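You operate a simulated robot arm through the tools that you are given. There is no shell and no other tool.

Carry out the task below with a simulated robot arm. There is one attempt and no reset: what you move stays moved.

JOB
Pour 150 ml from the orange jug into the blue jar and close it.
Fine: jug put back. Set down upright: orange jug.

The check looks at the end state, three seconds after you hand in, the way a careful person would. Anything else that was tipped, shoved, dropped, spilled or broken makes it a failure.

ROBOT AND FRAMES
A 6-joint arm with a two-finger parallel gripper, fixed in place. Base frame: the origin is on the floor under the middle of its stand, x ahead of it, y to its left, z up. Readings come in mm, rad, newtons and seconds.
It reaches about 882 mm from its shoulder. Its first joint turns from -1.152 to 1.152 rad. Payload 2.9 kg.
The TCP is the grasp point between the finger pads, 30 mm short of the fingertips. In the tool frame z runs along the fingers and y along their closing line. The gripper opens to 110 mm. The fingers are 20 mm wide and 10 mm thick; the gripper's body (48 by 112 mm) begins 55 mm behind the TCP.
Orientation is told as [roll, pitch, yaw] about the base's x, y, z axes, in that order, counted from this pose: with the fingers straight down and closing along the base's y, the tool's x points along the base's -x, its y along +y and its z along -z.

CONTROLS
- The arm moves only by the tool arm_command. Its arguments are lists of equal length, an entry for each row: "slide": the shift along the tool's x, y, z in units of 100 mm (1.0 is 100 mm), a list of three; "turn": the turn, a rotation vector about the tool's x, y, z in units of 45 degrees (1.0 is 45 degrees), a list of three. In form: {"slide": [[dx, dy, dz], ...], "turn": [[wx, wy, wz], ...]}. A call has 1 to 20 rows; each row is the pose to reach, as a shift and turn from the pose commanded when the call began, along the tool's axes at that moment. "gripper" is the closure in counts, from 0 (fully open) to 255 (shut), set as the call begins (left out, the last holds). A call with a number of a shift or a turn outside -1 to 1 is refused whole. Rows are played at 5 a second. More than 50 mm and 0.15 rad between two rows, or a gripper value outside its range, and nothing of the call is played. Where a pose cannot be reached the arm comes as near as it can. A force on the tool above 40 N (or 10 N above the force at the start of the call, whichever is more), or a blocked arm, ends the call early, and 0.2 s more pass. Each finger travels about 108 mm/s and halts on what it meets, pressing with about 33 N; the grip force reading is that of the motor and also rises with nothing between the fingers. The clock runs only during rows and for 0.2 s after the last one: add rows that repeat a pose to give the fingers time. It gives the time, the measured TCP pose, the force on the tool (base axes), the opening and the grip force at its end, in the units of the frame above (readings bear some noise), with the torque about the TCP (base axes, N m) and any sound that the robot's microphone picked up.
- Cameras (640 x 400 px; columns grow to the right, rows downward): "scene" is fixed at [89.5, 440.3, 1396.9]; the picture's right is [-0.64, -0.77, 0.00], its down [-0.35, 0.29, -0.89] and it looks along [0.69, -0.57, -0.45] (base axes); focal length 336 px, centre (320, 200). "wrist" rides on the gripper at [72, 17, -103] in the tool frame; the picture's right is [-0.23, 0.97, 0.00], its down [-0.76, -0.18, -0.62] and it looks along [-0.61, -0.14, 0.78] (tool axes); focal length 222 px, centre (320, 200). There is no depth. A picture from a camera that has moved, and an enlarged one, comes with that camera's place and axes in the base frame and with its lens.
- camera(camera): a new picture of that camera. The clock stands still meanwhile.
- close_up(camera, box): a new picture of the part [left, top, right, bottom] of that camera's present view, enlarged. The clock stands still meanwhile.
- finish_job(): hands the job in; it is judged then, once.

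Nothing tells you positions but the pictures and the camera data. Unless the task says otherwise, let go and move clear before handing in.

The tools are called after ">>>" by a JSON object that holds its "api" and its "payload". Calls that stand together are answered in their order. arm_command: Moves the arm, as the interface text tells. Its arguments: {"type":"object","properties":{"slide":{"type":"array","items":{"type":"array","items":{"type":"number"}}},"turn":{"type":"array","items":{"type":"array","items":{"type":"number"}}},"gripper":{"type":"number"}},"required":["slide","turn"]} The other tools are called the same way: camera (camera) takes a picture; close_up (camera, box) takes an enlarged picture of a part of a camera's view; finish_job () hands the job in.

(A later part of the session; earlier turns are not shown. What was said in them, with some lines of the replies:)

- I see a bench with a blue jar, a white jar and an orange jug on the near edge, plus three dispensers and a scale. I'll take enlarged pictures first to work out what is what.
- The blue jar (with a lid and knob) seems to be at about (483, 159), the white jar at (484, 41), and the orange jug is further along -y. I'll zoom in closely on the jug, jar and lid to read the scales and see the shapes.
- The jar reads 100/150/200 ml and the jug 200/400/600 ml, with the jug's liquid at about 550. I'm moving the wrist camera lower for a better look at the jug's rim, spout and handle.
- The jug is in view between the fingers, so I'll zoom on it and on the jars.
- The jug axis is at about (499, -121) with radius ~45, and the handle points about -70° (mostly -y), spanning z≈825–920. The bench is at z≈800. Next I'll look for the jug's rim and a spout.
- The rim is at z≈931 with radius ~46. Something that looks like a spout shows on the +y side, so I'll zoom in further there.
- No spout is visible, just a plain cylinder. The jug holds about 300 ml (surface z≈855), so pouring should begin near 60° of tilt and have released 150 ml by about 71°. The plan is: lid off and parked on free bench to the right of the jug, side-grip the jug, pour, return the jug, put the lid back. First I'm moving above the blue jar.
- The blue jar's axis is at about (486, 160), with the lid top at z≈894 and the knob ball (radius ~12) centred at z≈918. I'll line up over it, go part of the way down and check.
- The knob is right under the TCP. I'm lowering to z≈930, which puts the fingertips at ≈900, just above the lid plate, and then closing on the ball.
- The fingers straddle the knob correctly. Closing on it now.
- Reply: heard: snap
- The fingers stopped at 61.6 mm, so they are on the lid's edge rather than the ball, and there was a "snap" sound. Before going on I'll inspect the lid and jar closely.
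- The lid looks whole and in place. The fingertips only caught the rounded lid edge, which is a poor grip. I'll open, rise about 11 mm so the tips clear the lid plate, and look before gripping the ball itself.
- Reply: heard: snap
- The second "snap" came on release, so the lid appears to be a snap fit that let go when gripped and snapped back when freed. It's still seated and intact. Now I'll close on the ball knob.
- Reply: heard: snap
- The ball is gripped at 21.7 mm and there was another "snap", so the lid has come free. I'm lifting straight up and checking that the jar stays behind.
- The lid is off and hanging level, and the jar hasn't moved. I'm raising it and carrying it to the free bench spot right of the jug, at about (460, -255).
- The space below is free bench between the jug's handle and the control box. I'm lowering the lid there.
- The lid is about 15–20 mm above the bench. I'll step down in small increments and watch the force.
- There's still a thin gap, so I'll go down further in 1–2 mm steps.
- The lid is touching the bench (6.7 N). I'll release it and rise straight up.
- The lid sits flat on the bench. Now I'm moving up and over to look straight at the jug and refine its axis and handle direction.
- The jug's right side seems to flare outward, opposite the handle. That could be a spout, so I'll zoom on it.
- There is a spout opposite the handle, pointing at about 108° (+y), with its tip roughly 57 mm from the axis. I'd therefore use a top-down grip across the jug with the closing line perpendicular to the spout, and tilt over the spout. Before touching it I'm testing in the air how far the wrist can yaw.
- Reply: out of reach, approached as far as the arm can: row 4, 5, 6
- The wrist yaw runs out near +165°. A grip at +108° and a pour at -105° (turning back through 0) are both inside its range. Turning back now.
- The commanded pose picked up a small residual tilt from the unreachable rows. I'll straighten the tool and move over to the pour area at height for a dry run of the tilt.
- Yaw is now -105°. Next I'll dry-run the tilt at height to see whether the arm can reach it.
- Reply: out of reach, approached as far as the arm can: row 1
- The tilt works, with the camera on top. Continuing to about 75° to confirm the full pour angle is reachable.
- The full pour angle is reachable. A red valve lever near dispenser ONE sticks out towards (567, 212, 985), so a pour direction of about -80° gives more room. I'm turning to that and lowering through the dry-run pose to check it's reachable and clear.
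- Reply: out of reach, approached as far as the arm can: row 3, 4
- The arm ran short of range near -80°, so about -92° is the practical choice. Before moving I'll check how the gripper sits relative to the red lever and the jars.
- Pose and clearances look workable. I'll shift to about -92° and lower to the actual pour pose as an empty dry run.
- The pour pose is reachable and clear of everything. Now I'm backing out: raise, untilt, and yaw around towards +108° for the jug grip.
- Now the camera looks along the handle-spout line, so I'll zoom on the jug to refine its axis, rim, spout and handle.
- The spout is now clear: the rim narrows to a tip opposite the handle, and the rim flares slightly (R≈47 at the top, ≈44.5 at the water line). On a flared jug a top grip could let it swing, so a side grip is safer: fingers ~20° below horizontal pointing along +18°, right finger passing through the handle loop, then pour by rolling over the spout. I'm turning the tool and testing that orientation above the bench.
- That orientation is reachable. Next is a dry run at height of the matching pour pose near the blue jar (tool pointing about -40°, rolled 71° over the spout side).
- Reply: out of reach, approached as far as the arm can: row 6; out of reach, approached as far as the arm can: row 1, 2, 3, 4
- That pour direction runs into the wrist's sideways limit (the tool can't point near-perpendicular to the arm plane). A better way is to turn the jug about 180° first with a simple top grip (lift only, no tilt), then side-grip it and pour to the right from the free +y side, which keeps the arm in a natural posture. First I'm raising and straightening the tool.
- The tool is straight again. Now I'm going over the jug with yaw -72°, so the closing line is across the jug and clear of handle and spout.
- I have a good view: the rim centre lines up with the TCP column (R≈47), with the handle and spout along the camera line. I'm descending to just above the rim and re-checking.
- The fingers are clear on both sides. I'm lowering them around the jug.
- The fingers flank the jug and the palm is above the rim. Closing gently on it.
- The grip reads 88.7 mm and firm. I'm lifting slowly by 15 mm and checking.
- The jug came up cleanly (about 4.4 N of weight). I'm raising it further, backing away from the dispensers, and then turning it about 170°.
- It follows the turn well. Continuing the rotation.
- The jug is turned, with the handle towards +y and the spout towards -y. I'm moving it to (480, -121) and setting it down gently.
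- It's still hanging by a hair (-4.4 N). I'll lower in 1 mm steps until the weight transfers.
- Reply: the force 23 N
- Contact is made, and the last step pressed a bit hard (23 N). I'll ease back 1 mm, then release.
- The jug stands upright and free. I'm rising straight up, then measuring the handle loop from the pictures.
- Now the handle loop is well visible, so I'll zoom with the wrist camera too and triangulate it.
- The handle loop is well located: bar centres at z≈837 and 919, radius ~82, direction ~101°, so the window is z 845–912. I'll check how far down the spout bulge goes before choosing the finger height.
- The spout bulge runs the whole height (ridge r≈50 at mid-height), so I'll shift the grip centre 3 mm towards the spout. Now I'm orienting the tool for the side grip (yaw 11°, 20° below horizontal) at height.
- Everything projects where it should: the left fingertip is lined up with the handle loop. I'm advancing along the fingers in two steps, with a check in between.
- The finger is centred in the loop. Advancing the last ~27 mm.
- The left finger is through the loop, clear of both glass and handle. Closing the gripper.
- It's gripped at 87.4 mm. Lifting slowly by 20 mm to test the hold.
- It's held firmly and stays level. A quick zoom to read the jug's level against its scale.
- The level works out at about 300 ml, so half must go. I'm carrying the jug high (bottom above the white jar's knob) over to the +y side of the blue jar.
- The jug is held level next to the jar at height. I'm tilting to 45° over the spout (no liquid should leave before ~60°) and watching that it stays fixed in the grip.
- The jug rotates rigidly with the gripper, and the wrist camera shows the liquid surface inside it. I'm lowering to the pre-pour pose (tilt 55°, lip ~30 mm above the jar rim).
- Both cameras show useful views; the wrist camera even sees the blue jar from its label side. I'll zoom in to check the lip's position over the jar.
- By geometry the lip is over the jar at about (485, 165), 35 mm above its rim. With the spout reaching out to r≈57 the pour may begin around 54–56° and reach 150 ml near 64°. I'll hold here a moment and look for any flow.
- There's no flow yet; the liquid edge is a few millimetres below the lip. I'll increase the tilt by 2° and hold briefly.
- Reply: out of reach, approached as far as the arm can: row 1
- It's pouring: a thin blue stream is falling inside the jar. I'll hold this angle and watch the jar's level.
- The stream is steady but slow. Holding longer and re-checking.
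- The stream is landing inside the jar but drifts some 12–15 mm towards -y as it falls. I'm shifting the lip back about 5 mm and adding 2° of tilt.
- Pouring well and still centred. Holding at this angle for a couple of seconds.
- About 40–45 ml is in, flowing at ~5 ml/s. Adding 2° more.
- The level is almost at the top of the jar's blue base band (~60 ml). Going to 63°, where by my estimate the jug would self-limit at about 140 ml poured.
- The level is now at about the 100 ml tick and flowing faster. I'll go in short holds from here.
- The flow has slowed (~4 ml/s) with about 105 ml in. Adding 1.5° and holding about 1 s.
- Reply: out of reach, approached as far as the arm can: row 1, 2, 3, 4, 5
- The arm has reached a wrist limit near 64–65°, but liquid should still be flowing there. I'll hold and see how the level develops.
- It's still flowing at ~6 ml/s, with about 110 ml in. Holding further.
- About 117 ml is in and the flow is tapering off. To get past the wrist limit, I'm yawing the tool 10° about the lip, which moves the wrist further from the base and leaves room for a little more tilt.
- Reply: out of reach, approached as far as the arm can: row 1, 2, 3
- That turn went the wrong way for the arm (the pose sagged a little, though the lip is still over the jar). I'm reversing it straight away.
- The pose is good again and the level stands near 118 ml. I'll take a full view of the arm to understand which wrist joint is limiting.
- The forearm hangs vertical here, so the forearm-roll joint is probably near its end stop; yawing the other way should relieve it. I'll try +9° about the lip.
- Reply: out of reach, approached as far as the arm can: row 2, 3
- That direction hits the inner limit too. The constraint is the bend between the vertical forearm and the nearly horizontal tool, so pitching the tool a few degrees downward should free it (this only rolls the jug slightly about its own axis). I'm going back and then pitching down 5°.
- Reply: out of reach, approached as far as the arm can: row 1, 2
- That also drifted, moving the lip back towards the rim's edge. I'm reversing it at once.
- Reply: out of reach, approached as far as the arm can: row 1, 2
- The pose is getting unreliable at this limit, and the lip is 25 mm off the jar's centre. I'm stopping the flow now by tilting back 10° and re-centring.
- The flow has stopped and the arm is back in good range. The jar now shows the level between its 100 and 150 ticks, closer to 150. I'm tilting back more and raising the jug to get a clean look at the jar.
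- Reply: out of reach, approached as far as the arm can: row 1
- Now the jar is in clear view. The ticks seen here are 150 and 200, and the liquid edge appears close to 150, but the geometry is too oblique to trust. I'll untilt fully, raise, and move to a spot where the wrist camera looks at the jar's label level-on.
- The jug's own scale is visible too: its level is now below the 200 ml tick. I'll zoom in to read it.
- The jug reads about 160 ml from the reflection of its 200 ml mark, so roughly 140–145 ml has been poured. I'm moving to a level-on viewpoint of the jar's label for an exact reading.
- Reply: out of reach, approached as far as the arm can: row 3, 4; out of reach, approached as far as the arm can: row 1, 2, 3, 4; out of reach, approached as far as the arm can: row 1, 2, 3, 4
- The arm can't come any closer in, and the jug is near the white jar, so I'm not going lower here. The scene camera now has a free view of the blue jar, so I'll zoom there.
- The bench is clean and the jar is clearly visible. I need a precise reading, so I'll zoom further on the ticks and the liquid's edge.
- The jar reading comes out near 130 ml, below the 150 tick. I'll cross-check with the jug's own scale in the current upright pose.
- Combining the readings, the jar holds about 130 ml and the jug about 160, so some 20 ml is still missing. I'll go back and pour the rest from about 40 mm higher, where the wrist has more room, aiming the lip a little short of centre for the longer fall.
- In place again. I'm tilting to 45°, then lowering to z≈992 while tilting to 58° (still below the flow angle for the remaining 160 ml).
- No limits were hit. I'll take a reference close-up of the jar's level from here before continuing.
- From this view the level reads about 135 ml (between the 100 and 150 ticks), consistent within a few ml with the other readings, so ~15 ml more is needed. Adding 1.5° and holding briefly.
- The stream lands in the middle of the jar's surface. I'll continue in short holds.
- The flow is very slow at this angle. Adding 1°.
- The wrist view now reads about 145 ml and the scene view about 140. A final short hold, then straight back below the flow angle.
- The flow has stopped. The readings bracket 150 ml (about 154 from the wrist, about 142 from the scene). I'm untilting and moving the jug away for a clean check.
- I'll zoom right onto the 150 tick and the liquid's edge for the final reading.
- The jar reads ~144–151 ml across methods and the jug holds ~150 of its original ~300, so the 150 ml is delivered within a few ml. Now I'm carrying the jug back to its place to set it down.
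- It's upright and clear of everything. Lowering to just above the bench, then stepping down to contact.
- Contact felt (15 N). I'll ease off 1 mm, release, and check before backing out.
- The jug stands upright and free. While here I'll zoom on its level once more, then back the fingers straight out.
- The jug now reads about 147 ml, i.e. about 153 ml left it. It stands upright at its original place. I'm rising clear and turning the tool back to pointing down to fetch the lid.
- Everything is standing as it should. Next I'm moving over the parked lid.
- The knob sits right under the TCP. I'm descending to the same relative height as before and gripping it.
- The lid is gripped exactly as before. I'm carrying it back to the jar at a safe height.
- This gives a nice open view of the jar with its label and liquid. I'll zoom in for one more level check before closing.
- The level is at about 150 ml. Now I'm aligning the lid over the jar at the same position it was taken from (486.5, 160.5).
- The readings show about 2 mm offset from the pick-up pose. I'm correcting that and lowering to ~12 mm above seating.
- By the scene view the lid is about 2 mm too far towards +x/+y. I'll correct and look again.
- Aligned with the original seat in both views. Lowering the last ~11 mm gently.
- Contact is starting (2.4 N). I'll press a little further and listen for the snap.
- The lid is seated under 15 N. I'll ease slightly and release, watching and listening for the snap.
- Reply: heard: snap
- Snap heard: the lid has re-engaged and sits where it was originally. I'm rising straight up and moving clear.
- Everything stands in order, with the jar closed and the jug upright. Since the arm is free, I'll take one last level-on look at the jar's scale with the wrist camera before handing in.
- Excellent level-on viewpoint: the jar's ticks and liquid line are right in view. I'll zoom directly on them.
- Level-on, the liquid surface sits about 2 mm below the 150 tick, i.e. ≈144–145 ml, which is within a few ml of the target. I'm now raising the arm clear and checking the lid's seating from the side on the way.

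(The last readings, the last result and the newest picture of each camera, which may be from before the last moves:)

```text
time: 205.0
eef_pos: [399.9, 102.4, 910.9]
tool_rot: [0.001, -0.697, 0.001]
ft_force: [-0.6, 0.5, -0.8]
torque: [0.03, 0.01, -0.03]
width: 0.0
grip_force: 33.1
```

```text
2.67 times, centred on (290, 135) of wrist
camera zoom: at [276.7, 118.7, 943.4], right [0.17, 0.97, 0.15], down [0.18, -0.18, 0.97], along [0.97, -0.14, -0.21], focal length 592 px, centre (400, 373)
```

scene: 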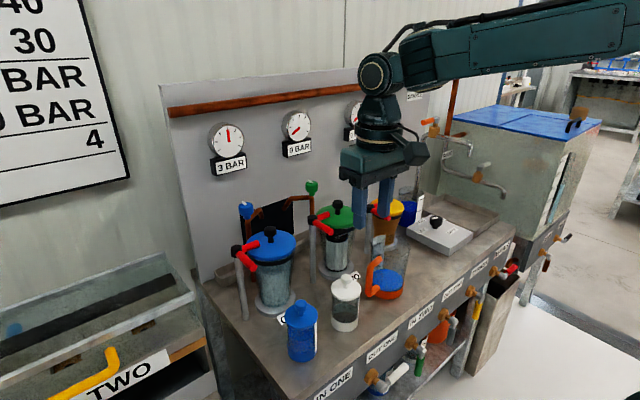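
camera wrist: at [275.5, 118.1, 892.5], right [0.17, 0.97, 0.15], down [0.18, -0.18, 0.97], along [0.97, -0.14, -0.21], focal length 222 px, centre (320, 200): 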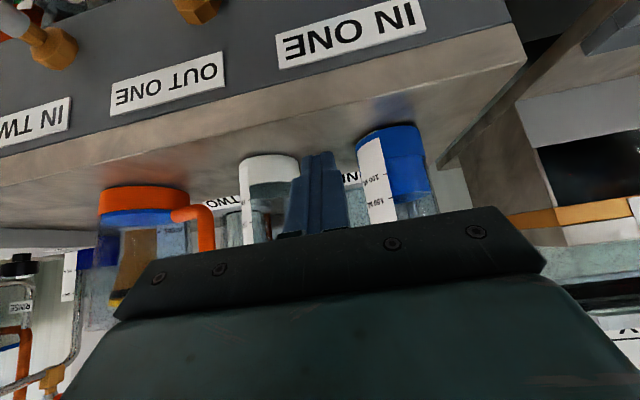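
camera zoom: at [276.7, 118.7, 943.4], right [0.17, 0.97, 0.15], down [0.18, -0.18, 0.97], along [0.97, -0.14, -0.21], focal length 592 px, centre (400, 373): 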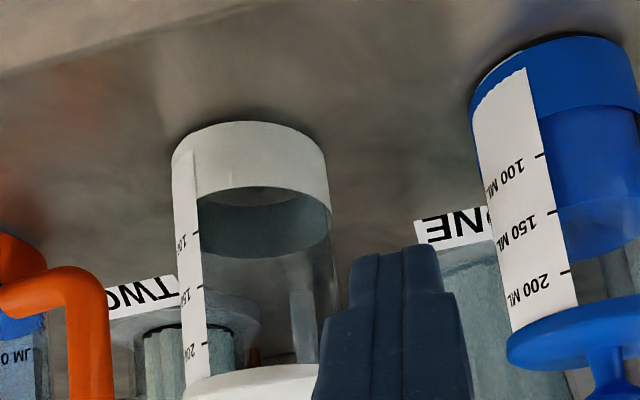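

The lid sits flush and centred, and all the other objects are untouched. I'll raise the arm well clear and take a final overview.

>>> {"api": "arm_command", "payload": {"slide": [[-0.25, 0, -0.3], [-0.45, 0, -0.54], [-0.643, 0, -0.766]], "turn": [[0, 0, 0], [0, 0, 0], [0, 0, 0]]}}

>>> {"api": "arm_command", "payload": {"slide": [[-0.25, -0.2, -0.3], [-0.45, -0.4, -0.54], [-0.643, -0.6, -0.766], [-0.643, -0.8, -0.766], [-0.643, -1.0, -0.766], [-0.643, -1.0, -0.766], [-0.643, -1.0, -0.766]], "turn": [[0, 0.1, 0], [0, 0.2, 0], [0, 0.35, 0], [0, 0.5, 0], [0, 0.65, 0], [0, 0.8, 0], [0, 0.889, 0]]}}

>>> {"api": "camera", "payload": {"camera": "scene"}}

>>> {"api": "close_up", "payload": {"camera": "scene", "box": [200, 180, 520, 400]}}

>>> {"api": "close_up", "payload": {"camera": "scene", "box": [350, 215, 450, 305]}}

```text
time: 205.8
eef_pos: [399.9, 101.2, 1012.4]
tool_rot: [0.002, -0.697, -0.001]
ft_force: [-0.1, 0.5, 0.0]
torque: [0.0, -0.02, -0.02]
width: 0.0
grip_force: 32.8
```

```text
time: 207.4
eef_pos: [399.5, 2.4, 1110.7]
tool_rot: [0.001, 0.002, 0.0]
ft_force: [-0.1, -0.9, -1.3]
torque: [0.0, -0.03, 0.04]
width: 0.2
grip_force: 32.9
```

```text
taken
```

scene: 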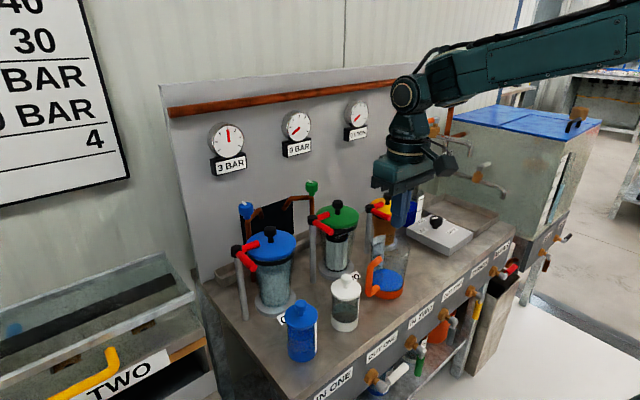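

```text
1.82 times, centred on (360, 290) of scene
camera zoom: at [89.5, 440.3, 1396.9], right [-0.64, -0.77, 0.0], down [-0.35, 0.29, -0.89], along [0.69, -0.57, -0.45], focal length 612 px, centre (247, 36)
```

zoom: 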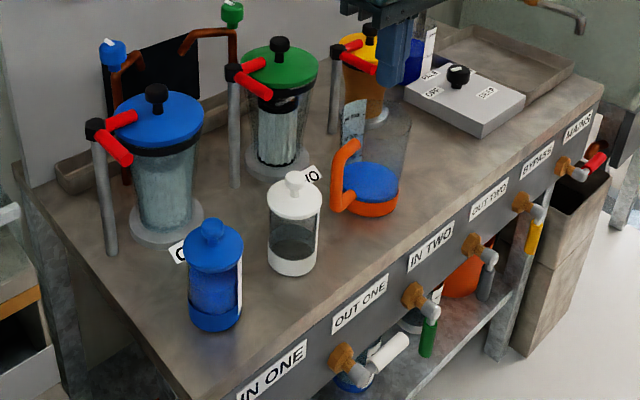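

```text
4.44 times, centred on (400, 260) of scene
camera zoom: at [89.5, 440.3, 1396.9], right [-0.64, -0.77, 0.0], down [-0.35, 0.29, -0.89], along [0.69, -0.57, -0.45], focal length 1496 px, centre (-36, -67)
```

zoom: 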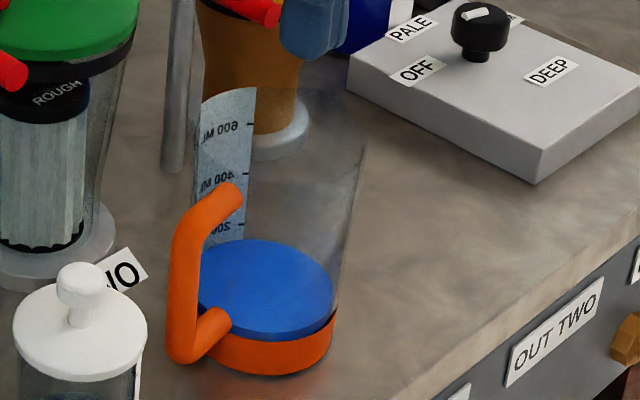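

The final view shows the blue jar closed and holding ≈145–150 ml and the orange jug upright back at its place. The white jar and the fixtures haven't moved, and the bench is dry. The arm is clear, so I'm handing in.

>>> {"api": "finish_job", "payload": {}}

```text
The job is handed in.
```

The blue jar now holds about 145 ml, a few ml short of the 150 asked for, and its lid is snapped back on. The orange jug stands upright on the bench, almost exactly where it was.

- **Volume:** a level-on look at the jar's scale put the liquid about 2 mm below the 150 mark, roughly 144 ml. Earlier, rougher readings ranged from about 142 to 155 ml. I judged that close enough and didn't reopen the jar to top it up.
- **Pouring:** it took two pours, because the wrist ran out of range during the first. Near that limit the spout briefly drifted off the jar's centre, and I stopped the flow. I saw no liquid on the bench afterwards. My readings of jug plus jar at the end add up to about 292 ml against roughly 300 at the start. I put that down to reading error, but a small spill isn't ruled out.
- **Jug:** I had to turn it about 170° to pour safely, so its handle now faces the jars instead of away from them.
- **Handling:** I set the jug down once with about 23 N of force, with no visible effect. The white jar and the other fixtures were not touched.
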